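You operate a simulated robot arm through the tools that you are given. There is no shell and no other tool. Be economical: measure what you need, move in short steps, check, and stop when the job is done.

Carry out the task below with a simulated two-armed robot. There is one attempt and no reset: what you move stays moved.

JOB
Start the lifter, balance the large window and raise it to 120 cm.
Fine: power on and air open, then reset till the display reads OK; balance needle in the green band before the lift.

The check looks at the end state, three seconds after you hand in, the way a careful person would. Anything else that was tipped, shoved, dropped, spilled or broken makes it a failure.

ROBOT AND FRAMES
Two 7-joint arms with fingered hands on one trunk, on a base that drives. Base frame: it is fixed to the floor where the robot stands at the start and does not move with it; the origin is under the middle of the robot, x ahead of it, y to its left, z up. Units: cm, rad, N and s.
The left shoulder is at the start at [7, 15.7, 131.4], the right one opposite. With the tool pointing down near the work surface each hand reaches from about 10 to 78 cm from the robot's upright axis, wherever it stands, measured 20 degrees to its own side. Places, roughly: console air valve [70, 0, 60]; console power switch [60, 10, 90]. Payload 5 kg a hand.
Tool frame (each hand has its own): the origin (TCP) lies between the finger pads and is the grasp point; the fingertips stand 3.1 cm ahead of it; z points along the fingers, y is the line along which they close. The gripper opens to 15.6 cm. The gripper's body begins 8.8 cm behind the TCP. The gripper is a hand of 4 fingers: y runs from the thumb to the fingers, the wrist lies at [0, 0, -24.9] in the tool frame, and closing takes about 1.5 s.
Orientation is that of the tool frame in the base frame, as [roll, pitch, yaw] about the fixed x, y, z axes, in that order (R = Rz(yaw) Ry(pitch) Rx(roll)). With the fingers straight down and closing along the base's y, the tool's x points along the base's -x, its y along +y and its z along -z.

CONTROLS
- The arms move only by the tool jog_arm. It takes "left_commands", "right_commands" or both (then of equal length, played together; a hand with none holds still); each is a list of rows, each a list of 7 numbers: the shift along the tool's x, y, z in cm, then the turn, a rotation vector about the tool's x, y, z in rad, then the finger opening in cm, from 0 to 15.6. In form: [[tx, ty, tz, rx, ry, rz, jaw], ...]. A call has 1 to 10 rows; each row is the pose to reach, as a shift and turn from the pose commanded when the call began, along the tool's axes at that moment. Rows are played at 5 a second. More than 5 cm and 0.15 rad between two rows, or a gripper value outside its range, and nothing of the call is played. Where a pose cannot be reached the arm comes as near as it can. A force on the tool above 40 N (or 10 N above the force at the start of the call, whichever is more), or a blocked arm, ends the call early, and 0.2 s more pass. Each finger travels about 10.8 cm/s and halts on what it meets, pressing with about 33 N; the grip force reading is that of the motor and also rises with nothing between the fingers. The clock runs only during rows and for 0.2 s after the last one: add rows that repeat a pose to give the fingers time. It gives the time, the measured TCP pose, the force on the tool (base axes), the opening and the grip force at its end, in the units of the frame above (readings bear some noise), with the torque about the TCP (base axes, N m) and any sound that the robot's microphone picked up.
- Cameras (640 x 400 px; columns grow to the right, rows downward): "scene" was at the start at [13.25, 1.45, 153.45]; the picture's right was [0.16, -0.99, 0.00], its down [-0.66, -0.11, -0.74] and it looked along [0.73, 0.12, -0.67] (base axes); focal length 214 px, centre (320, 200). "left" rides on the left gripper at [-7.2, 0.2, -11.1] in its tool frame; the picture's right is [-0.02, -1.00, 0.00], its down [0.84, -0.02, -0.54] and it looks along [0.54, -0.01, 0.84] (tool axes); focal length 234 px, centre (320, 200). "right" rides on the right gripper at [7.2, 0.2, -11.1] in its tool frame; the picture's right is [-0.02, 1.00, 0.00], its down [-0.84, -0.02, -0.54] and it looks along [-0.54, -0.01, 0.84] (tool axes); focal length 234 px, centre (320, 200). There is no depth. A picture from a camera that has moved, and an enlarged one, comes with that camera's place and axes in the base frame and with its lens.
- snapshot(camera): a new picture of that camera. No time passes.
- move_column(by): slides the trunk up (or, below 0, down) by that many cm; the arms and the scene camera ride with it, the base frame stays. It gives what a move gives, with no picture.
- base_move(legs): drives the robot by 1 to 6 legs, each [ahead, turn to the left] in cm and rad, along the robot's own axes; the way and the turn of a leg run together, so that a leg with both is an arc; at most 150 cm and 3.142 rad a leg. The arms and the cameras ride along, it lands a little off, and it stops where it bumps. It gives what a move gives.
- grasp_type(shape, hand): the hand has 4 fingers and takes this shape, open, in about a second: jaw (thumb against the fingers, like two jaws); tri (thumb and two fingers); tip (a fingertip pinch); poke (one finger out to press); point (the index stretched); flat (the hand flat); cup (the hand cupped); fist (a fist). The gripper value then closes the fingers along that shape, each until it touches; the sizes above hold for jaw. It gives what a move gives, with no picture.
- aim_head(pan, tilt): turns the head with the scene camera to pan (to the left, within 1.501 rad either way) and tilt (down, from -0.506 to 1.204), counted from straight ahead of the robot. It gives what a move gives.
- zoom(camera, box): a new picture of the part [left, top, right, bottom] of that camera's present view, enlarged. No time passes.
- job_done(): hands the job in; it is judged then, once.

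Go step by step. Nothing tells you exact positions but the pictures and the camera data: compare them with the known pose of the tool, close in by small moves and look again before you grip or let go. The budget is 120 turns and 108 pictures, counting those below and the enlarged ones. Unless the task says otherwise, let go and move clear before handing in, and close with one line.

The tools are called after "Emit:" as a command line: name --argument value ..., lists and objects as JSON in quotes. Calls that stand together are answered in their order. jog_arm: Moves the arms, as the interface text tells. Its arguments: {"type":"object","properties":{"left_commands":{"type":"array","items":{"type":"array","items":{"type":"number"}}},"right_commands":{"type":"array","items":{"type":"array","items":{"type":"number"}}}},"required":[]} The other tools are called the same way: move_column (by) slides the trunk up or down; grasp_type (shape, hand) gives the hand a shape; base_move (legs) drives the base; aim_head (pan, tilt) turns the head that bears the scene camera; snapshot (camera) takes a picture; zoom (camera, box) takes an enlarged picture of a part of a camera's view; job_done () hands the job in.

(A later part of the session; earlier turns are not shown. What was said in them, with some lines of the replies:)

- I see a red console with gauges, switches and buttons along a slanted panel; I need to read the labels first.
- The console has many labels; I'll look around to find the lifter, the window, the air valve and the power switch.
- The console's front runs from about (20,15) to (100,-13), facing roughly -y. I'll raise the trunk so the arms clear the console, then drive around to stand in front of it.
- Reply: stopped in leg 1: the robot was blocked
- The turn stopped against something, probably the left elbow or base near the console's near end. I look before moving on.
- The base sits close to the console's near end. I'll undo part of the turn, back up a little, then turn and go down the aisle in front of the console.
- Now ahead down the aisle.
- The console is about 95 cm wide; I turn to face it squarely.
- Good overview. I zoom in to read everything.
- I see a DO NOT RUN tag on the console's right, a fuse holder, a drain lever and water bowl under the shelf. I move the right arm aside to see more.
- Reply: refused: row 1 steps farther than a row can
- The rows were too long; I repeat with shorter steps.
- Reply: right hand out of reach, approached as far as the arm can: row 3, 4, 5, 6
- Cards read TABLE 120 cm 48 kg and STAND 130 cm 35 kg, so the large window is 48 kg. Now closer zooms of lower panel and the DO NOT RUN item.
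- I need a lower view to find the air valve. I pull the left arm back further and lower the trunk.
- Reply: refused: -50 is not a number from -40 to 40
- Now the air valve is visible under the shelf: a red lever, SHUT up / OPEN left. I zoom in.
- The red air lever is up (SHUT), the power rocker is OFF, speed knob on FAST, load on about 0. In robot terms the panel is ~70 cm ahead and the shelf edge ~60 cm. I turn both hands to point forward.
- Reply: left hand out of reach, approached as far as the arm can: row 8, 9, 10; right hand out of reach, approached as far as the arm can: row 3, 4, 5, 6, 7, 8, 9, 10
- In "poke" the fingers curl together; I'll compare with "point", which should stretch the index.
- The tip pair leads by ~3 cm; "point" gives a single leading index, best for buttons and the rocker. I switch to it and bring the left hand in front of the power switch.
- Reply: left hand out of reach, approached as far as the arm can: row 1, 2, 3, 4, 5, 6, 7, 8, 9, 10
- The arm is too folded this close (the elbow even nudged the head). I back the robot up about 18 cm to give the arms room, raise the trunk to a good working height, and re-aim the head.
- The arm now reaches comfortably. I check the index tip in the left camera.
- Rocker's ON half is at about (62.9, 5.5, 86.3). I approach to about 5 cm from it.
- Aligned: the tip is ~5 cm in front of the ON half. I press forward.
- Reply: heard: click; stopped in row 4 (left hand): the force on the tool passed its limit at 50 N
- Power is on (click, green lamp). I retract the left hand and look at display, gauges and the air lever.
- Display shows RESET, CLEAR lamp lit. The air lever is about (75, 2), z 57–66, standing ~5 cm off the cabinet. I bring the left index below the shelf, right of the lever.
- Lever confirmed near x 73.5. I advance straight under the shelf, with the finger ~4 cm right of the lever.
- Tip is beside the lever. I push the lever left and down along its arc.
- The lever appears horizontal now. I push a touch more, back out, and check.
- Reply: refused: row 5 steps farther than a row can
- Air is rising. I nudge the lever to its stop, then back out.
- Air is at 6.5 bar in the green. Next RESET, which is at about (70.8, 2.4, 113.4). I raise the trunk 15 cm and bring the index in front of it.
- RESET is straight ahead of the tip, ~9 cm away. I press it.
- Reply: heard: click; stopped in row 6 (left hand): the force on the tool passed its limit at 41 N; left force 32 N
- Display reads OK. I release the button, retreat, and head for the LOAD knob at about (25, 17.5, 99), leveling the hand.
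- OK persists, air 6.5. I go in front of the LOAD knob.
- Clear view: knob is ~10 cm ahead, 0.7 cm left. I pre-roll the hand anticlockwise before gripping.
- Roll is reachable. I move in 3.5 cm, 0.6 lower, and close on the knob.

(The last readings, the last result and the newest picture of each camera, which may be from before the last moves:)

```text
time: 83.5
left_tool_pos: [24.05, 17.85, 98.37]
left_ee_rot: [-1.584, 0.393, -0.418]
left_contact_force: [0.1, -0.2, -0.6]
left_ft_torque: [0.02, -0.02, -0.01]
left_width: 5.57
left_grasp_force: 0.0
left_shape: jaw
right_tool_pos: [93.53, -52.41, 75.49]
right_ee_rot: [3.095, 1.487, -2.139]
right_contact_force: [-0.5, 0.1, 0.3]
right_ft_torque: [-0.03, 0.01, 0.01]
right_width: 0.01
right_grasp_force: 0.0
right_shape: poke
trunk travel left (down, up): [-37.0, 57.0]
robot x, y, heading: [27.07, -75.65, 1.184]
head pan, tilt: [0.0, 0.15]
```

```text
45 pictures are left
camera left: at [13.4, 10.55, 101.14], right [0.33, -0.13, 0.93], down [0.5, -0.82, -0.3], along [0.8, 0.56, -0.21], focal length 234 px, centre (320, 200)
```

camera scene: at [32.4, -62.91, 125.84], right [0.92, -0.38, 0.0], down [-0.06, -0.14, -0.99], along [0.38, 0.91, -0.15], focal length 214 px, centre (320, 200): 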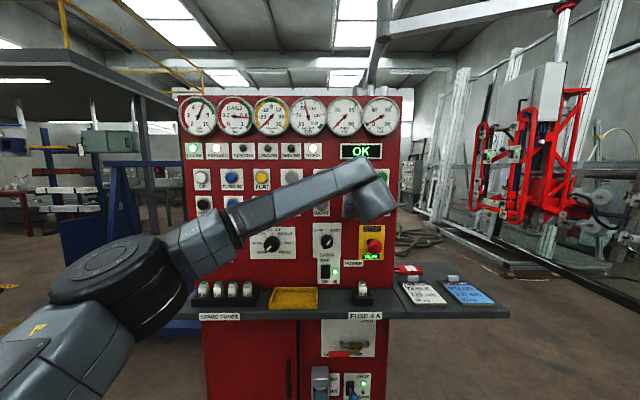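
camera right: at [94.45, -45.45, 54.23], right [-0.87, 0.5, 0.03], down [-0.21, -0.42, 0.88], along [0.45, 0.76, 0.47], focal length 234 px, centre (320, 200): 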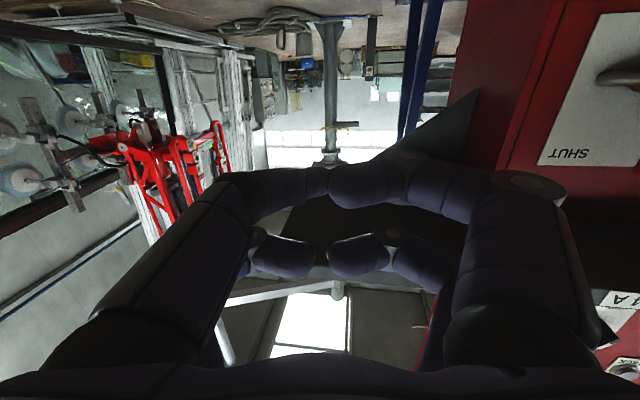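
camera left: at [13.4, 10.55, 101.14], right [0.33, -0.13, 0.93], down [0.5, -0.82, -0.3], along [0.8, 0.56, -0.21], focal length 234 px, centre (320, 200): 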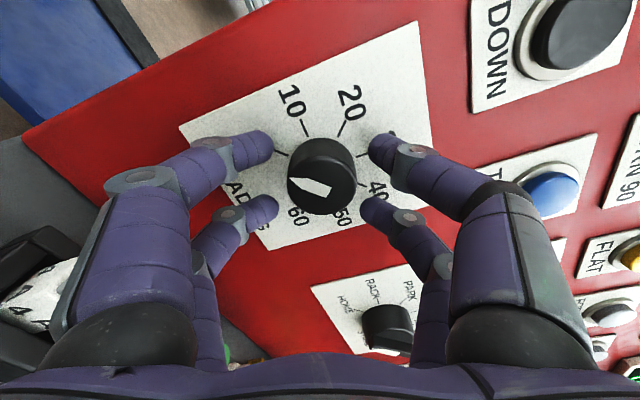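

Well centred. A further 1.5 cm in, then grip.

Emit:
jog_arm --left_commands '[[0, 0, 1, 0, 0, 0, 5.5], [0, 0, 1.6, 0, 0, 0, 5.5], [0, 0, 1.6, 0, 0, 0, 3], [0, 0, 1.6, 0, 0, 0, 2], [0, 0, 1.6, 0, 0, 0, 2], [0, 0, 1.6, 0, 0, 0, 2]]'

Emit:
snapshot --camera "left"

```text
time: 84.1
left_tool_pos: [24.45, 18.58, 98.66]
left_ee_rot: [-1.586, 0.392, -0.418]
left_contact_force: [-9.5, -30.0, -3.2]
left_ft_torque: [-0.01, -0.1, 0.64]
left_width: 5.71
left_grasp_force: 0.0
left_shape: jaw
right_tool_pos: [93.45, -52.34, 75.75]
right_ee_rot: [3.089, 1.493, -2.139]
right_contact_force: [-0.3, -0.4, -0.9]
right_ft_torque: [0.01, 0.02, 0.02]
right_width: 0.0
right_grasp_force: 0.1
right_shape: poke
trunk travel left (down, up): [-37.0, 57.0]
robot x, y, heading: [26.7, -75.86, 1.184]
head pan, tilt: [0.0, 0.15]
stopped in row 2 (left hand): the force on the tool passed its limit at 51 N (the readings are from after the stop); the commanded pose is now the measured one
```

```text
44 pictures are left
camera left: at [13.69, 11.27, 101.28], right [0.33, -0.13, 0.93], down [0.5, -0.82, -0.29], along [0.8, 0.56, -0.21], focal length 234 px, centre (320, 200)
```

left: 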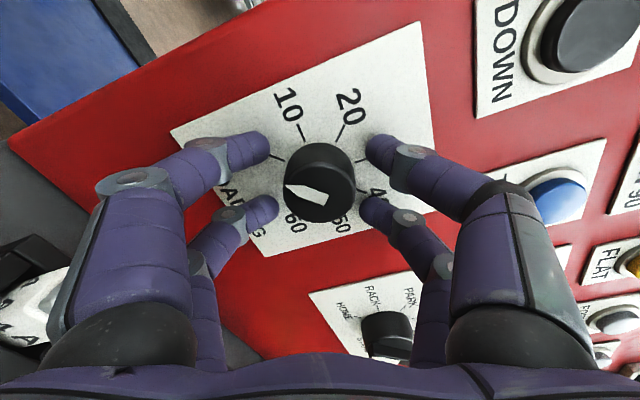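

The fingertips touch the panel, so depth is right. I back off 0.6 cm and close on the knob.

Emit:
jog_arm --left_commands '[[0, 0, -0.6, 0, 0, 0, 5.5], [0, 0, -0.6, 0, 0, 0, 4], [0, 0, -0.6, 0, 0, 0, 3], [0, 0, -0.6, 0, 0, 0, 2], [0, 0, -0.6, 0, 0, 0, 2], [0, 0, -0.6, 0, 0, 0, 2]]'

Emit:
snapshot --camera "left"

```text
time: 85.5
left_tool_pos: [24.78, 18.3, 98.25]
left_ee_rot: [-1.59, 0.394, -0.426]
left_contact_force: [19.4, -10.1, -6.2]
left_ft_torque: [-0.03, 0.02, -0.46]
left_width: 2.09
left_grasp_force: 33.1
left_shape: jaw
right_tool_pos: [93.69, -52.32, 75.28]
right_ee_rot: [3.065, 1.487, -2.165]
right_contact_force: [0.2, 0.5, 0.2]
right_ft_torque: [0.01, -0.01, -0.04]
right_width: 0.0
right_grasp_force: 0.0
right_shape: poke
trunk travel left (down, up): [-37.0, 57.0]
robot x, y, heading: [27.53, -75.58, 1.176]
head pan, tilt: [0.0, 0.15]
```

```text
43 pictures are left
camera left: at [13.99, 11.09, 101.01], right [0.34, -0.13, 0.93], down [0.49, -0.82, -0.29], along [0.8, 0.56, -0.21], focal length 234 px, centre (320, 200)
```

left: 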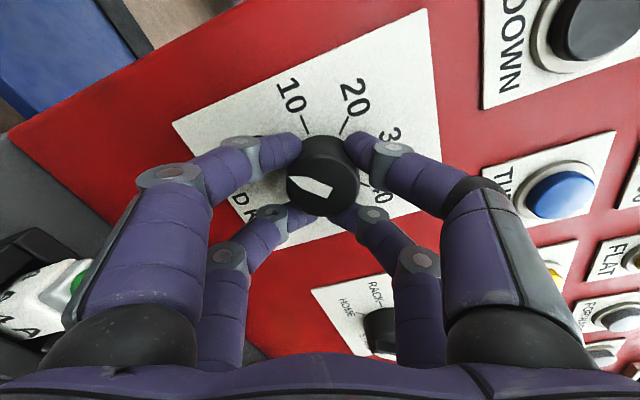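

Four fingertips grip the knob. I turn it clockwise.

Emit:
jog_arm --left_commands '[[0, 0, 0, 0, 0, 0.15, 2], [0, 0, 0, 0, 0, 0.3, 2], [0, 0, 0, 0, 0, 0.45, 2], [0, 0, 0, 0, 0, 0.6, 2], [0, 0, 0, 0, 0, 0.75, 2], [0, 0, 0, 0, 0, 0.9, 2], [0, 0, 0, 0, 0, 1.05, 2], [0, 0, 0, 0, 0, 1.2, 2]]'

Emit:
snapshot --camera "left"

```text
time: 87.3
left_tool_pos: [24.27, 18.53, 98.13]
left_ee_rot: [2.224, 1.541, -2.898]
left_contact_force: [1.5, -4.7, -14.7]
left_ft_torque: [-0.52, 0.22, 0.06]
left_width: 2.06
left_grasp_force: 32.9
left_shape: jaw
right_tool_pos: [93.51, -52.02, 75.31]
right_ee_rot: [3.1, 1.484, -2.132]
right_contact_force: [0.2, -0.3, 0.4]
right_ft_torque: [-0.02, 0.01, 0.02]
right_width: 0.0
right_grasp_force: 0.2
right_shape: poke
trunk travel left (down, up): [-37.0, 57.0]
robot x, y, heading: [26.89, -75.66, 1.183]
head pan, tilt: [0.0, 0.15]
```

```text
42 pictures are left
camera left: at [19.72, 8.64, 105.48], right [0.92, -0.4, 0.0], down [-0.22, -0.51, -0.83], along [0.33, 0.76, -0.56], focal length 234 px, centre (320, 200)
```

left: 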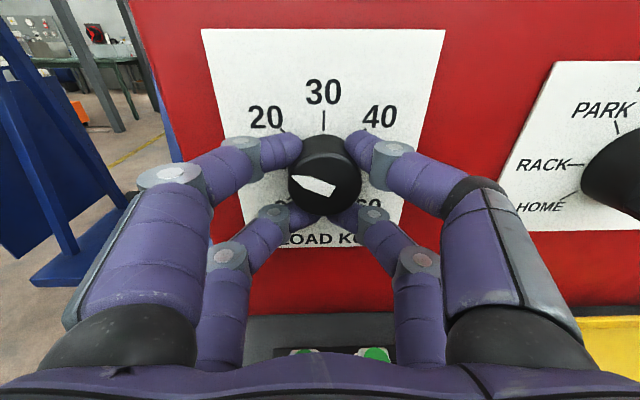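

The knob turns with the hand. I continue another 1.5 rad.

Emit:
jog_arm --left_commands '[[0, 0, 0, 0, 0, 0.15, 2], [0, 0, 0, 0, 0, 0.3, 2], [0, 0, 0, 0, 0, 0.45, 2], [0, 0, 0, 0, 0, 0.6, 2], [0, 0, 0, 0, 0, 0.75, 2], [0, 0, 0, 0, 0, 0.9, 2], [0, 0, 0, 0, 0, 1.05, 2], [0, 0, 0, 0, 0, 1.2, 2], [0, 0, 0, 0, 0, 1.35, 2], [0, 0, 0, 0, 0, 1.5, 2]]'

Emit:
snapshot --camera "left"

Emit:
zoom --camera "scene" --box '[170, 80, 410, 230]'

```text
time: 89.5
left_tool_pos: [23.93, 18.63, 98.43]
left_ee_rot: [1.582, 0.049, 2.731]
left_contact_force: [-16.0, 25.8, 18.2]
left_ft_torque: [0.57, -0.31, 1.33]
left_width: 1.69
left_grasp_force: 33.0
left_shape: jaw
right_tool_pos: [93.34, -52.14, 75.62]
right_ee_rot: [3.115, 1.487, -2.115]
right_contact_force: [0.4, 0.3, -0.3]
right_ft_torque: [-0.02, 0.0, -0.03]
right_width: 0.02
right_grasp_force: 0.1
right_shape: poke
trunk travel left (down, up): [-37.0, 57.0]
robot x, y, heading: [27.16, -75.69, 1.182]
head pan, tilt: [0.0, 0.15]
```

```text
41 pictures are left
camera left: at [25.98, 5.7, 99.22], right [0.06, -0.04, -1.0], down [-0.98, -0.17, -0.06], along [-0.16, 0.99, -0.05], focal length 234 px, centre (320, 200)
```

left: 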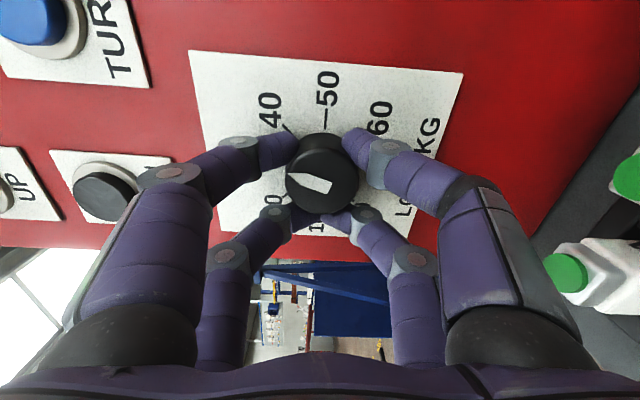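

```text
2.67 times, centred on (290, 155) of scene
camera zoom: at [32.34, -62.42, 125.79], right [0.93, -0.38, 0.0], down [-0.05, -0.14, -0.99], along [0.38, 0.91, -0.15], focal length 572 px, centre (400, 320)
```

zoom: 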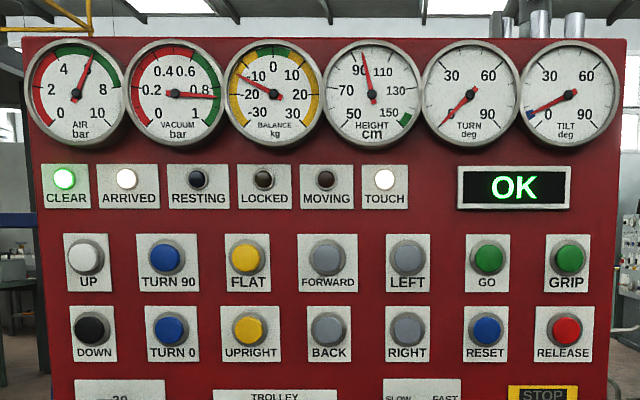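

Balance moved to about −15 kg, so knob ≈ 33 kg; about 1.18 rad more is needed. I release, roll back and regrip.

Emit:
jog_arm --left_commands '[[0, 0, 0, 0, 0, 0, 5.5], [0, 0, 0, 0, 0, 0, 6], [0, 0, -2, 0, 0, 0, 6], [0, 0, -4, 0, 0, 0, 6], [0, 0, -4, 0, 0, -0.15, 6], [0, 0, -4, 0, 0, -0.3, 6], [0, 0, -4, 0, 0, -0.45, 6], [0, 0, -4, 0, 0, -0.6, 6], [0, 0, -4, 0, 0, -0.75, 6], [0, 0, -4, 0, 0, -0.9, 6]]'

Emit:
jog_arm --left_commands '[[0, 0, 0, 0, 0, -0.15, 6], [0, 0, 0, 0, 0, -0.3, 6], [0, 0, 0, 0, 0, -0.45, 6], [0, 0, 0, 0, 0, -0.6, 6], [0, 0, 0, 0, 0, -0.6, 6]]'

Emit:
snapshot --camera "left"

```text
time: 91.7
left_tool_pos: [22.74, 14.78, 98.39]
left_ee_rot: [1.595, 0.948, 2.748]
left_contact_force: [0.8, 0.6, 0.9]
left_ft_torque: [0.03, -0.01, 0.02]
left_width: 5.95
left_grasp_force: 0.2
left_shape: jaw
right_tool_pos: [93.61, -52.28, 75.45]
right_ee_rot: [3.093, 1.487, -2.138]
right_contact_force: [0.4, -0.2, 0.4]
right_ft_torque: [0.0, 0.0, 0.0]
right_width: 0.0
right_grasp_force: 0.0
right_shape: poke
trunk travel left (down, up): [-37.0, 57.0]
robot x, y, heading: [27.15, -75.99, 1.179]
head pan, tilt: [0.0, 0.15]
```

```text
time: 92.9
left_tool_pos: [22.78, 14.8, 98.46]
left_ee_rot: [2.245, 1.547, -2.881]
left_contact_force: [-0.4, -0.4, -0.1]
left_ft_torque: [0.0, -0.03, -0.02]
left_width: 5.98
left_grasp_force: 0.1
left_shape: jaw
right_tool_pos: [93.58, -52.25, 75.55]
right_ee_rot: [3.091, 1.486, -2.138]
right_contact_force: [-0.3, 0.0, -0.4]
right_ft_torque: [-0.02, 0.0, -0.01]
right_width: 0.02
right_grasp_force: 0.2
right_shape: poke
trunk travel left (down, up): [-37.0, 57.0]
robot x, y, heading: [27.1, -75.75, 1.183]
head pan, tilt: [0.0, 0.15]
```

```text
39 pictures are left
camera left: at [18.23, 4.84, 105.71], right [0.92, -0.4, 0.01], down [-0.22, -0.51, -0.83], along [0.34, 0.76, -0.56], focal length 234 px, centre (320, 200)
```

left: 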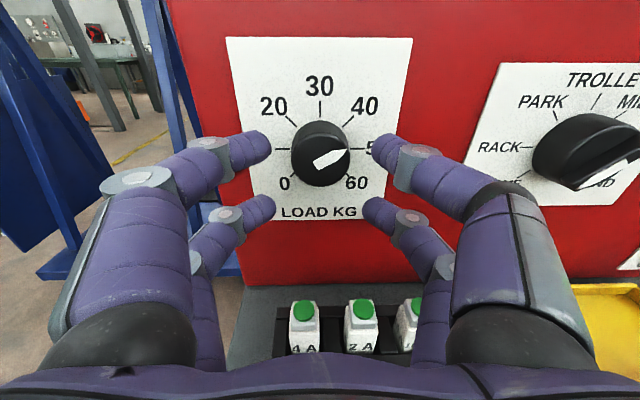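

The pointer appears to be near 48–50 already. I check the balance gauge.

Emit:
zoom --camera "scene" --box '[170, 80, 410, 170]'

Emit:
zoom --camera "left" --box '[230, 60, 410, 220]'

```text
2.67 times, centred on (290, 125) of scene
camera zoom: at [32.57, -62.52, 125.77], right [0.93, -0.38, 0.0], down [-0.06, -0.14, -0.99], along [0.38, 0.91, -0.15], focal length 572 px, centre (400, 400)
```

zoom: 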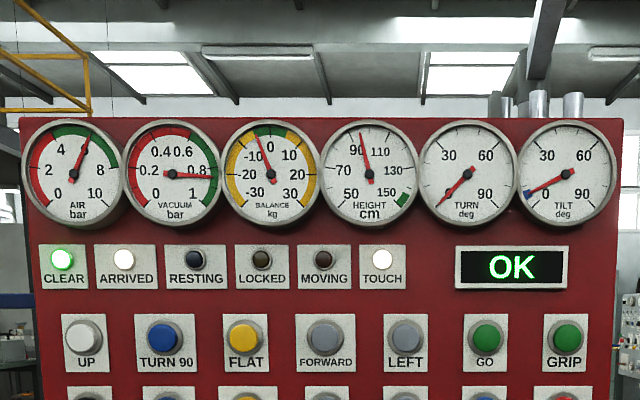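

```text
2.50 times, centred on (320, 140) of left
camera zoom: at [18.23, 4.84, 105.71], right [0.92, -0.4, 0.01], down [-0.22, -0.51, -0.83], along [0.34, 0.76, -0.56], focal length 585 px, centre (320, 350)
```

zoom: 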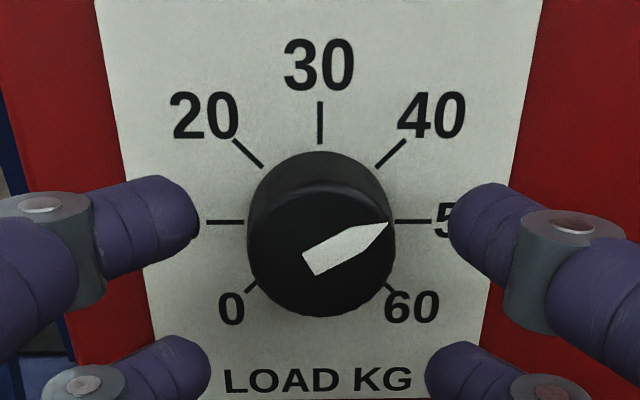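

Needle lags; it reads about −6 and the pointer ~43 kg. I regrip here and turn about 0.45 rad more.

Emit:
jog_arm --left_commands '[[0, 0, 2, 0, 0, 0, 6], [0, 0, 4, 0, 0, 0, 5.5], [0, 0, 4, 0, 0, 0, 4], [0, 0, 4, 0, 0, 0, 2], [0, 0, 4, 0, 0, 0, 1.5], [0, 0, 4, 0, 0, 0, 1.5], [0, 0, 4, 0, 0, 0.15, 1.5], [0, 0, 4, 0, 0, 0.3, 1.5], [0, 0, 4, 0, 0, 0.42, 1.5], [0, 0, 4, 0, 0, 0.42, 1.5]]'

Emit:
jog_arm --left_commands '[[0, 0, 0, 0, 0, 0, 3], [0, 0, 0, 0, 0, 0, 5.5], [0, 0, 0, 0, 0, 0, 6], [0, 0, -2.5, 0, 0, 0, 6], [0, 0, -4.5, 0, 0, -0.15, 6], [0, 0, -4.5, 0, 0, -0.3, 6], [0, 0, -4.5, 0, 0, -0.42, 6], [0, 0, -4.5, 0, 0, -0.42, 6], [0, 0, -4.5, 0, 0, -0.42, 6]]'

Emit:
zoom --camera "left" --box '[230, 60, 410, 220]'

Emit:
zoom --camera "scene" --box '[230, 85, 360, 145]'

```text
time: 95.1
left_tool_pos: [24.4, 18.44, 98.23]
left_ee_rot: [1.607, 1.129, 2.76]
left_contact_force: [0.4, 4.7, 1.9]
left_ft_torque: [-0.22, 0.09, 0.34]
left_width: 1.77
left_grasp_force: 32.7
left_shape: jaw
right_tool_pos: [93.43, -52.1, 75.45]
right_ee_rot: [3.095, 1.488, -2.138]
right_contact_force: [0.3, 0.2, -0.2]
right_ft_torque: [0.02, -0.02, 0.01]
right_width: 0.0
right_grasp_force: 0.0
right_shape: poke
trunk travel left (down, up): [-37.0, 57.0]
robot x, y, heading: [27.12, -75.71, 1.183]
head pan, tilt: [0.0, 0.15]
```

```text
time: 97.1
left_tool_pos: [22.41, 14.28, 98.25]
left_ee_rot: [2.224, 1.546, -2.906]
left_contact_force: [1.0, 0.0, 0.4]
left_ft_torque: [0.0, -0.01, 0.0]
left_width: 5.99
left_grasp_force: 0.1
left_shape: jaw
right_tool_pos: [93.48, -52.25, 75.46]
right_ee_rot: [3.095, 1.486, -2.142]
right_contact_force: [-0.5, -0.7, -0.3]
right_ft_torque: [-0.01, -0.04, 0.01]
right_width: 0.01
right_grasp_force: 0.1
right_shape: poke
trunk travel left (down, up): [-37.0, 57.0]
robot x, y, heading: [27.12, -76.08, 1.18]
head pan, tilt: [0.0, 0.15]
```

```text
2.50 times, centred on (320, 140) of left
camera zoom: at [17.86, 4.29, 105.74], right [0.92, -0.4, 0.0], down [-0.22, -0.51, -0.83], along [0.34, 0.76, -0.56], focal length 585 px, centre (320, 350)
```

zoom: 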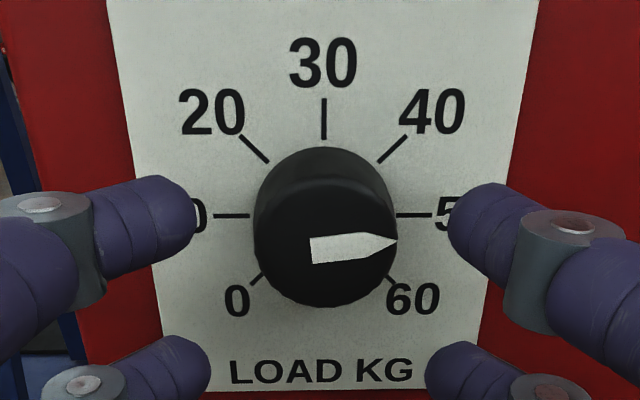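

```text
4.92 times, centred on (295, 115) of scene
camera zoom: at [32.56, -62.51, 125.77], right [0.93, -0.38, 0.0], down [-0.06, -0.14, -0.99], along [0.38, 0.91, -0.15], focal length 1056 px, centre (443, 618)
```

zoom: 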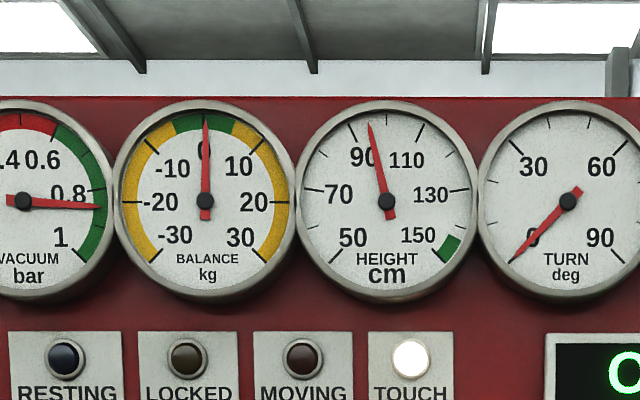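

Balance sits on 0, in the green; knob ~48 kg, height ~97 cm. Now I move the left hand (point) in front of UP at about z 123.

Emit:
jog_arm --left_commands '[[0, 0, -4, 0, 0, 0, 6], [-3, 0.3, -7, 0, 0, 0, 6], [-7.5, 0.6, -7, 0, 0, 0, 6], [-12, 1, -7, 0, 0, 0, 6], [-16.5, 1, -7, 0, 0, 0, 6], [-20, 1, -7, 0, 0, 0, 6], [-22, 1, -7, 0, 0, 0, 6]]'

Emit:
grasp_type --hand "left" --shape "point"

Emit:
snapshot --camera "left"

Emit:
zoom --camera "scene" --box '[440, 0, 640, 270]'

```text
time: 98.7
left_tool_pos: [19.3, 8.19, 120.81]
left_ee_rot: [2.203, 1.546, -2.922]
left_contact_force: [0.6, -0.7, -0.9]
left_ft_torque: [0.01, 0.0, 0.02]
left_width: 5.97
left_grasp_force: 0.1
left_shape: jaw
right_tool_pos: [93.46, -52.26, 75.46]
right_ee_rot: [3.088, 1.487, -2.145]
right_contact_force: [0.3, -0.3, -0.3]
right_ft_torque: [0.0, 0.06, 0.02]
right_width: 0.0
right_grasp_force: 0.1
right_shape: poke
trunk travel left (down, up): [-37.0, 57.0]
robot x, y, heading: [26.95, -75.88, 1.184]
head pan, tilt: [0.0, 0.15]
```

```text
time: 99.6
left_tool_pos: [19.38, 8.16, 120.57]
left_ee_rot: [2.2, 1.543, -2.926]
left_contact_force: [0.0, 0.4, -1.2]
left_ft_torque: [0.0, -0.03, 0.01]
left_width: 0.0
left_grasp_force: 0.1
left_shape: point
right_tool_pos: [93.56, -52.18, 75.53]
right_ee_rot: [3.091, 1.486, -2.141]
right_contact_force: [1.0, -1.1, -0.5]
right_ft_torque: [0.02, -0.04, -0.02]
right_width: 0.0
right_grasp_force: 0.1
right_shape: poke
trunk travel left (down, up): [-37.0, 57.0]
robot x, y, heading: [27.13, -75.71, 1.182]
head pan, tilt: [0.0, 0.15]
```

```text
34 pictures are left
camera left: at [14.63, -1.8, 127.96], right [0.92, -0.4, 0.0], down [-0.22, -0.51, -0.83], along [0.34, 0.76, -0.56], focal length 234 px, centre (320, 200)
```

left: 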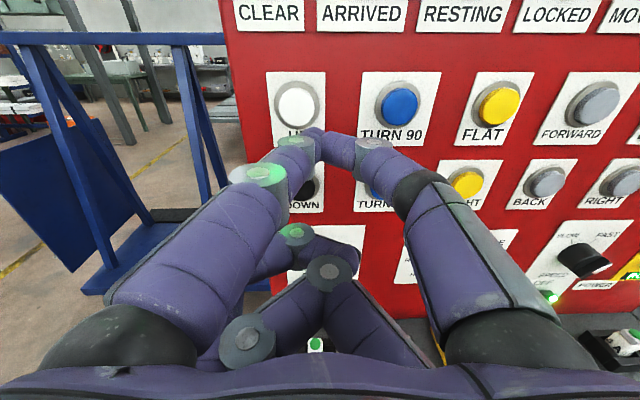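

```text
1.48 times, centred on (540, 135) of scene
camera zoom: at [32.56, -62.51, 125.77], right [0.93, -0.38, 0.0], down [-0.06, -0.14, -0.99], along [0.38, 0.91, -0.15], focal length 318 px, centre (-6, 296)
```

zoom: 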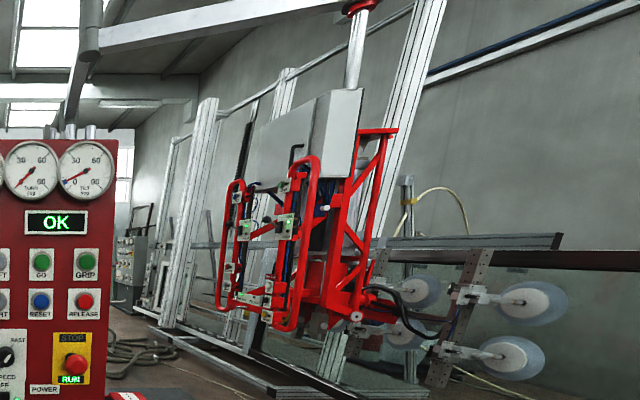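

UP is ~9.5 cm ahead, 1.2 cm left of the tip. I give it a short tap to learn the lift rate.

Emit:
jog_arm --left_commands '[[0.2, 0.6, 4, 0, 0, 0, 0], [0.4, 1.2, 7.5, 0, 0, 0, 0], [0.4, 1.2, 8.5, 0, 0, 0, 0], [0.4, 1.2, 9.2, 0, 0, 0, 0], [0.4, 1.2, 9.8, 0, 0, 0, 0], [0.4, 1.2, 7, 0, 0, 0, 0]]'

Emit:
zoom --camera "scene" --box '[170, 80, 410, 230]'

Emit:
snapshot --camera "left"

```text
time: 101.0
left_tool_pos: [20.82, 15.11, 120.23]
left_ee_rot: [2.184, 1.545, -2.943]
left_contact_force: [0.1, -0.6, 1.4]
left_ft_torque: [-0.02, 0.01, 0.02]
left_width: 0.02
left_grasp_force: 0.1
left_shape: point
right_tool_pos: [93.41, -52.23, 75.69]
right_ee_rot: [3.095, 1.49, -2.138]
right_contact_force: [-0.6, 0.1, 0.6]
right_ft_torque: [-0.02, 0.01, 0.0]
right_width: 0.01
right_grasp_force: 0.1
right_shape: poke
trunk travel left (down, up): [-37.0, 57.0]
robot x, y, heading: [27.25, -75.88, 1.181]
head pan, tilt: [0.0, 0.15]
heard: click
```

```text
2.67 times, centred on (290, 155) of scene
camera zoom: at [32.47, -62.63, 125.79], right [0.92, -0.38, 0.0], down [-0.06, -0.14, -0.99], along [0.38, 0.91, -0.15], focal length 572 px, centre (400, 320)
```

zoom: 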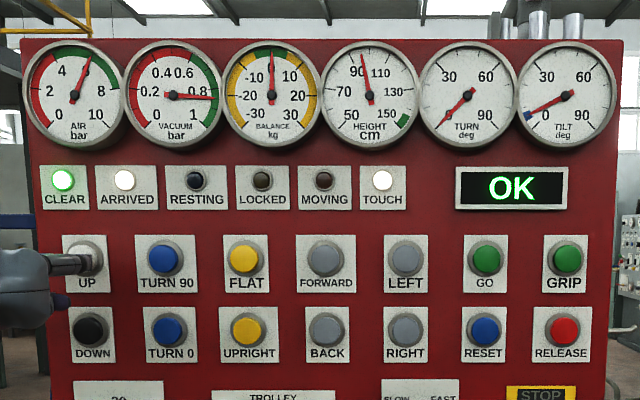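

```text
31 pictures are left
camera left: at [16.27, 5.19, 127.53], right [0.92, -0.4, 0.0], down [-0.22, -0.51, -0.83], along [0.34, 0.76, -0.56], focal length 234 px, centre (320, 200)
```

left: 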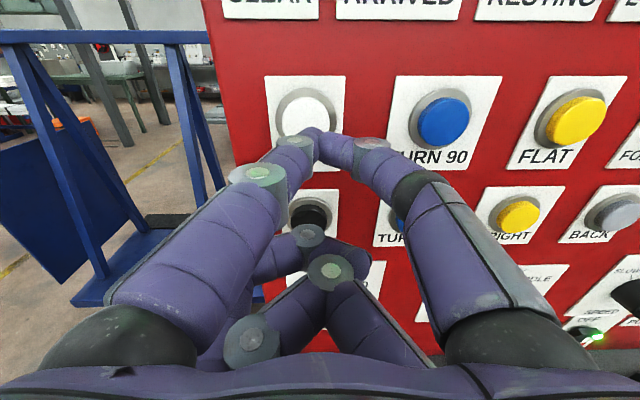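

Emit:
zoom --camera "scene" --box '[280, 90, 340, 140]'

```text
8.00 times, centred on (310, 115) of scene
camera zoom: at [32.47, -62.63, 125.79], right [0.92, -0.38, 0.0], down [-0.06, -0.14, -0.99], along [0.38, 0.91, -0.15], focal length 1716 px, centre (400, 880)
```

zoom: 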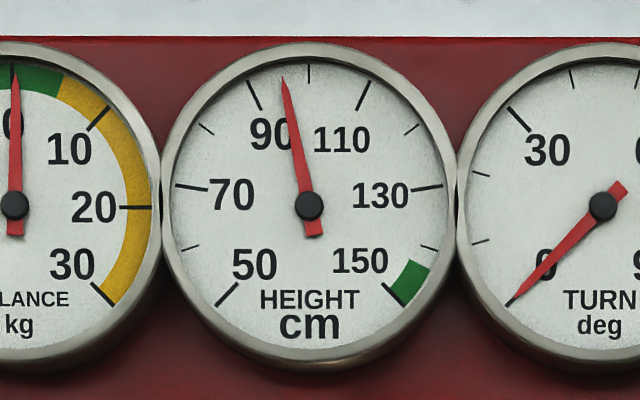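

Height about 95.6, basically unchanged; UP probably must be held. I hold about 1 s and release.

Emit:
jog_arm --left_commands '[[0, 0, 2, 0, 0, 0, 0], [0, 0, 2.9, 0, 0, 0, 0], [0, 0, 2.9, 0, 0, 0, 0], [0, 0, 2.9, 0, 0, 0, 0], [0, 0, 2.9, 0, 0, 0, 0], [0, 0, 0, 0, 0, 0, 0], [0, 0, 0, 0, 0, 0, 0]]'

Emit:
zoom --camera "scene" --box '[170, 80, 410, 170]'

```text
time: 102.6
left_tool_pos: [21.35, 15.46, 120.01]
left_ee_rot: [2.235, 1.545, -2.893]
left_contact_force: [-0.7, 0.0, 0.4]
left_ft_torque: [0.03, 0.0, 0.04]
left_width: 0.01
left_grasp_force: 0.2
left_shape: point
right_tool_pos: [93.55, -52.18, 75.46]
right_ee_rot: [3.092, 1.487, -2.142]
right_contact_force: [0.0, 0.7, -1.0]
right_ft_torque: [0.0, 0.04, -0.01]
right_width: 0.0
right_grasp_force: 0.1
right_shape: poke
trunk travel left (down, up): [-37.0, 57.0]
robot x, y, heading: [26.99, -75.63, 1.181]
head pan, tilt: [0.0, 0.15]
heard: click
```

```text
2.67 times, centred on (290, 125) of scene
camera zoom: at [32.65, -62.43, 125.76], right [0.92, -0.38, 0.0], down [-0.06, -0.14, -0.99], along [0.38, 0.91, -0.15], focal length 572 px, centre (400, 400)
```

zoom: 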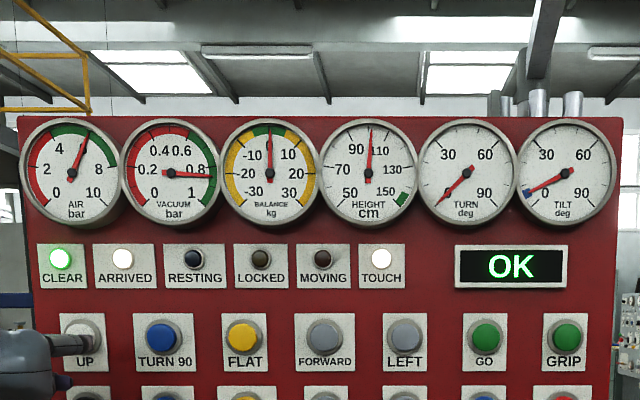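

Height went to ~102 in ~0.8 s of hold. I hold about 1.4 s more, then read.

Emit:
jog_arm --left_commands '[[0, 0, 2, 0, 0, 0, 0], [0, 0, 2.9, 0, 0, 0, 0], [0, 0, 2.9, 0, 0, 0, 0], [0, 0, 2.9, 0, 0, 0, 0], [0, 0, 2.9, 0, 0, 0, 0], [0, 0, 2.9, 0, 0, 0, 0], [0, 0, 2.9, 0, 0, 0, 0], [0, 0, 0, 0, 0, 0, 0], [0, 0, 0, 0, 0, 0, 0], [0, 0, 0, 0, 0, 0, 0]]'

Emit:
zoom --camera "scene" --box '[250, 80, 390, 170]'

```text
time: 104.8
left_tool_pos: [21.0, 15.09, 120.08]
left_ee_rot: [2.201, 1.544, -2.925]
left_contact_force: [0.2, -0.6, 0.1]
left_ft_torque: [0.01, -0.02, 0.02]
left_width: 0.02
left_grasp_force: 0.1
left_shape: point
right_tool_pos: [93.43, -52.24, 75.48]
right_ee_rot: [3.097, 1.489, -2.135]
right_contact_force: [0.8, -0.4, 0.1]
right_ft_torque: [0.0, 0.04, 0.03]
right_width: 0.02
right_grasp_force: 0.2
right_shape: poke
trunk travel left (down, up): [-37.0, 57.0]
robot x, y, heading: [27.36, -76.07, 1.182]
head pan, tilt: [0.0, 0.15]
heard: click
```

```text
4.44 times, centred on (320, 125) of scene
camera zoom: at [32.54, -62.54, 125.78], right [0.93, -0.38, 0.0], down [-0.06, -0.14, -0.99], along [0.38, 0.91, -0.15], focal length 953 px, centre (320, 533)
```

zoom: 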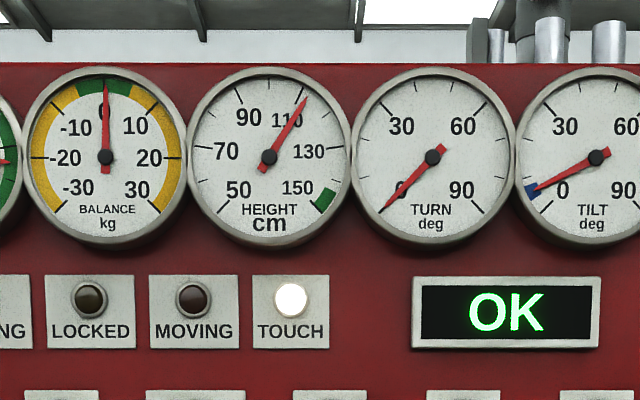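

Now ~111.7 cm, roughly 2 cm per row minus 2. I do 4 hold rows for ~6 cm.

Emit:
jog_arm --left_commands '[[0, 0, 2, 0, 0, 0, 0], [0, 0, 2.9, 0, 0, 0, 0], [0, 0, 2.9, 0, 0, 0, 0], [0, 0, 2.9, 0, 0, 0, 0], [0, 0, 2.9, 0, 0, 0, 0], [0, 0, 0, 0, 0, 0, 0], [0, 0, 0, 0, 0, 0, 0], [0, 0, 0, 0, 0, 0, 0], [0, 0, 0, 0, 0, 0, 0], [0, 0, 0, 0, 0, 0, 0]]'

Emit:
zoom --camera "scene" --box '[280, 90, 340, 140]'

```text
time: 107.0
left_tool_pos: [21.12, 15.39, 119.98]
left_ee_rot: [2.202, 1.542, -2.926]
left_contact_force: [0.2, 0.1, 0.0]
left_ft_torque: [-0.02, -0.01, 0.0]
left_width: 0.0
left_grasp_force: 0.0
left_shape: point
right_tool_pos: [93.51, -52.31, 75.46]
right_ee_rot: [3.093, 1.486, -2.139]
right_contact_force: [-0.4, -0.9, 0.1]
right_ft_torque: [0.01, -0.01, 0.03]
right_width: 0.02
right_grasp_force: 0.0
right_shape: poke
trunk travel left (down, up): [-37.0, 57.0]
robot x, y, heading: [27.35, -76.16, 1.179]
head pan, tilt: [0.0, 0.15]
heard: click
```

```text
8.00 times, centred on (310, 115) of scene
camera zoom: at [32.55, -62.52, 125.77], right [0.93, -0.38, 0.0], down [-0.06, -0.14, -0.99], along [0.38, 0.91, -0.15], focal length 1716 px, centre (400, 880)
```

zoom: 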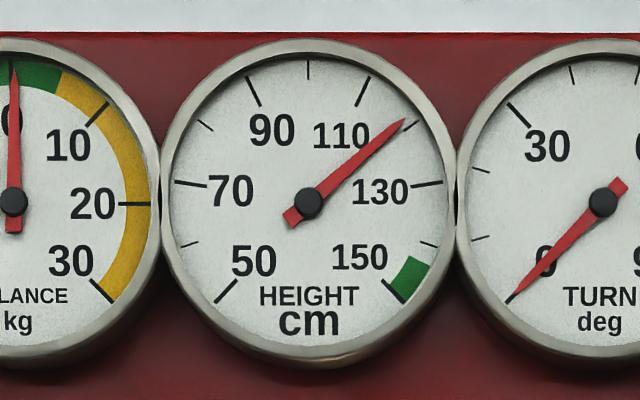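

Now 118.4 cm. One short hold (2 rows) should give ~1.6 cm.

Emit:
jog_arm --left_commands '[[0, 0, 1, 0, 0, 0, 0], [0, 0, 2.9, 0, 0, 0, 0], [0, 0, 2.9, 0, 0, 0, 0], [0, 0, 0, 0, 0, 0, 0], [0, 0, 0, 0, 0, 0, 0], [0, 0, 0, 0, 0, 0, 0], [0, 0, 0, 0, 0, 0, 0], [0, 0, 0, 0, 0, 0, 0]]'

Emit:
zoom --camera "scene" --box '[280, 90, 340, 140]'

```text
time: 108.8
left_tool_pos: [21.11, 15.25, 120.06]
left_ee_rot: [2.199, 1.544, -2.929]
left_contact_force: [-0.1, 0.0, -0.2]
left_ft_torque: [-0.03, -0.01, -0.01]
left_width: 0.02
left_grasp_force: 0.1
left_shape: point
right_tool_pos: [93.51, -52.29, 75.49]
right_ee_rot: [3.092, 1.487, -2.141]
right_contact_force: [0.5, 0.1, -0.2]
right_ft_torque: [0.02, 0.01, 0.02]
right_width: 0.0
right_grasp_force: 0.1
right_shape: poke
trunk travel left (down, up): [-37.0, 57.0]
robot x, y, heading: [27.66, -75.87, 1.181]
head pan, tilt: [0.0, 0.15]
heard: click
```

```text
8.00 times, centred on (310, 115) of scene
camera zoom: at [32.55, -62.52, 125.77], right [0.93, -0.38, 0.0], down [-0.06, -0.14, -0.99], along [0.38, 0.91, -0.15], focal length 1716 px, centre (400, 880)
```

zoom: 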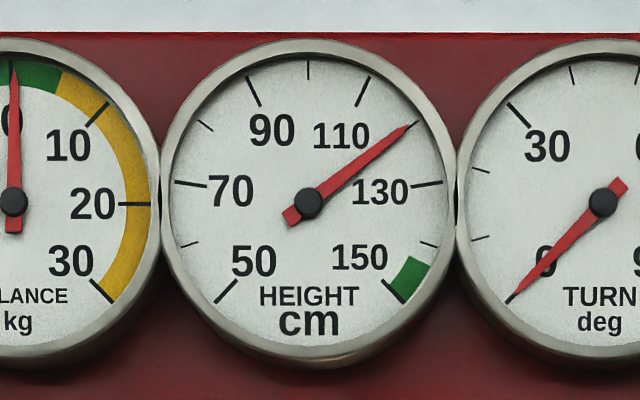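

Emit:
zoom --camera "scene" --box '[312, 98, 336, 118]'

```text
16.00 times, centred on (324, 108) of scene
camera zoom: at [32.55, -62.52, 125.77], right [0.93, -0.38, 0.0], down [-0.06, -0.14, -0.99], along [0.38, 0.91, -0.15], focal length 3432 px, centre (256, 1672)
```

zoom: 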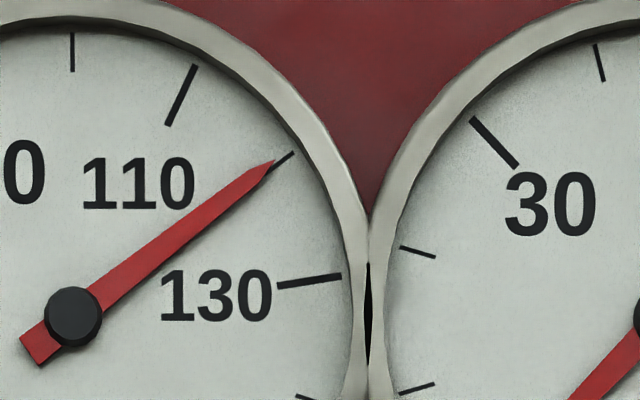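

The gauge reads ~119.6 cm, within reading error of 120. I withdraw the hand and verify the final state.

Emit:
jog_arm --left_commands '[[0, 0, -4, 0, 0, 0, 0], [0, 0, -8, 0, 0, 0, 0], [0, 0, -12, 0, 0, 0, 0], [0, 2, -16, 0, 0, 0, 0], [0, 5, -18, 0, 0, 0, 0], [0, 5, -18, 0, 0, 0, 0], [0, 5, -18, 0, 0, 0, 0], [0, 5, -18, 0, 0, 0, 0]]'

Emit:
snapshot --camera "scene"

Emit:
zoom --camera "scene" --box '[170, 80, 410, 170]'

```text
time: 110.6
left_tool_pos: [9.18, 0.78, 120.38]
left_ee_rot: [2.206, 1.544, -2.921]
left_contact_force: [-0.6, 0.5, 0.0]
left_ft_torque: [-0.01, -0.01, 0.01]
left_width: 0.0
left_grasp_force: 0.0
left_shape: point
right_tool_pos: [93.44, -52.12, 75.53]
right_ee_rot: [3.092, 1.486, -2.14]
right_contact_force: [0.3, -0.7, 0.3]
right_ft_torque: [-0.02, 0.02, -0.02]
right_width: 0.0
right_grasp_force: 0.1
right_shape: poke
trunk travel left (down, up): [-37.0, 57.0]
robot x, y, heading: [27.05, -75.72, 1.185]
head pan, tilt: [0.0, 0.15]
```

```text
24 pictures are left
camera scene: at [32.58, -62.49, 125.76], right [0.93, -0.38, 0.0], down [-0.06, -0.14, -0.99], along [0.38, 0.91, -0.15], focal length 214 px, centre (320, 200)
```

scene: 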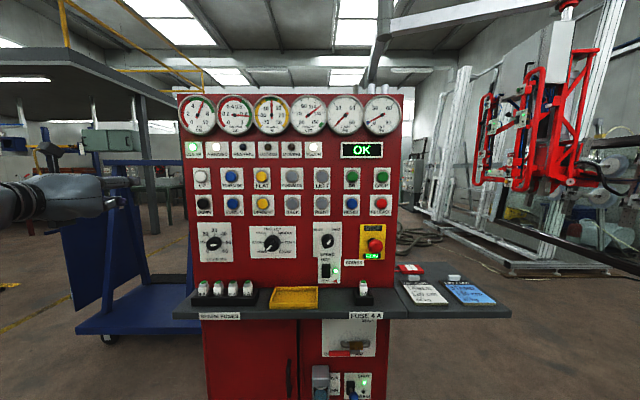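

```text
2.67 times, centred on (290, 125) of scene
camera zoom: at [32.58, -62.49, 125.76], right [0.93, -0.38, 0.0], down [-0.06, -0.14, -0.99], along [0.38, 0.91, -0.15], focal length 572 px, centre (400, 400)
```

zoom: 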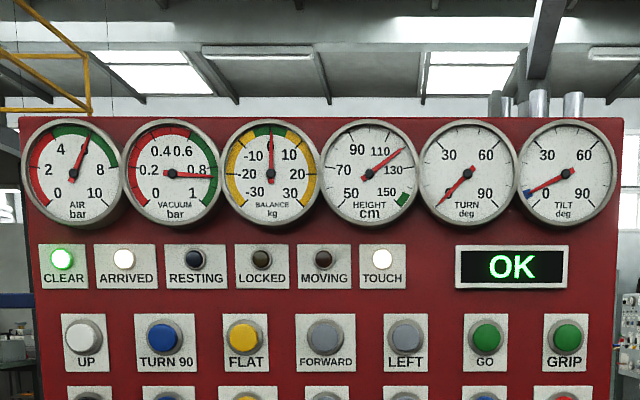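

All reads OK. One look at the lifter to confirm it carries the window.

Emit:
aim_head --pan -0.7 --tilt 0.15

Emit:
snapshot --camera "scene"

```text
time: 111.7
left_tool_pos: [9.41, 0.67, 120.31]
left_ee_rot: [2.198, 1.545, -2.927]
left_contact_force: [-0.1, -0.7, -0.3]
left_ft_torque: [-0.01, 0.02, -0.02]
left_width: 0.0
left_grasp_force: 0.0
left_shape: point
right_tool_pos: [93.43, -52.24, 75.43]
right_ee_rot: [3.092, 1.489, -2.139]
right_contact_force: [-0.2, 1.0, 0.7]
right_ft_torque: [0.01, -0.03, 0.05]
right_width: 0.0
right_grasp_force: 0.0
right_shape: poke
trunk travel left (down, up): [-37.0, 57.0]
robot x, y, heading: [27.15, -75.87, 1.184]
head pan, tilt: [-0.7, 0.15]
```

```text
22 pictures are left
camera scene: at [37.26, -66.8, 125.77], right [0.46, -0.89, 0.0], down [-0.13, -0.07, -0.99], along [0.88, 0.46, -0.15], focal length 214 px, centre (320, 200)
```

scene: 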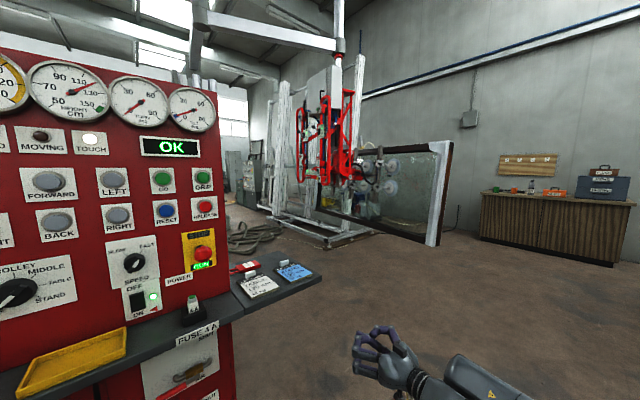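

The window hangs on the lifter, raised and clear, with power, air, OK and balance all good. I hand in.

Emit:
job_done

```text
The job is handed in.
```

The lifter is running, the large window is balanced and raised, and I have handed the job in. The display reads OK, the air is at about 6.5 bar and the load is set to about 48 kg. The balance needle is on 0 in the green band, and the height gauge reads about 119.6 cm.
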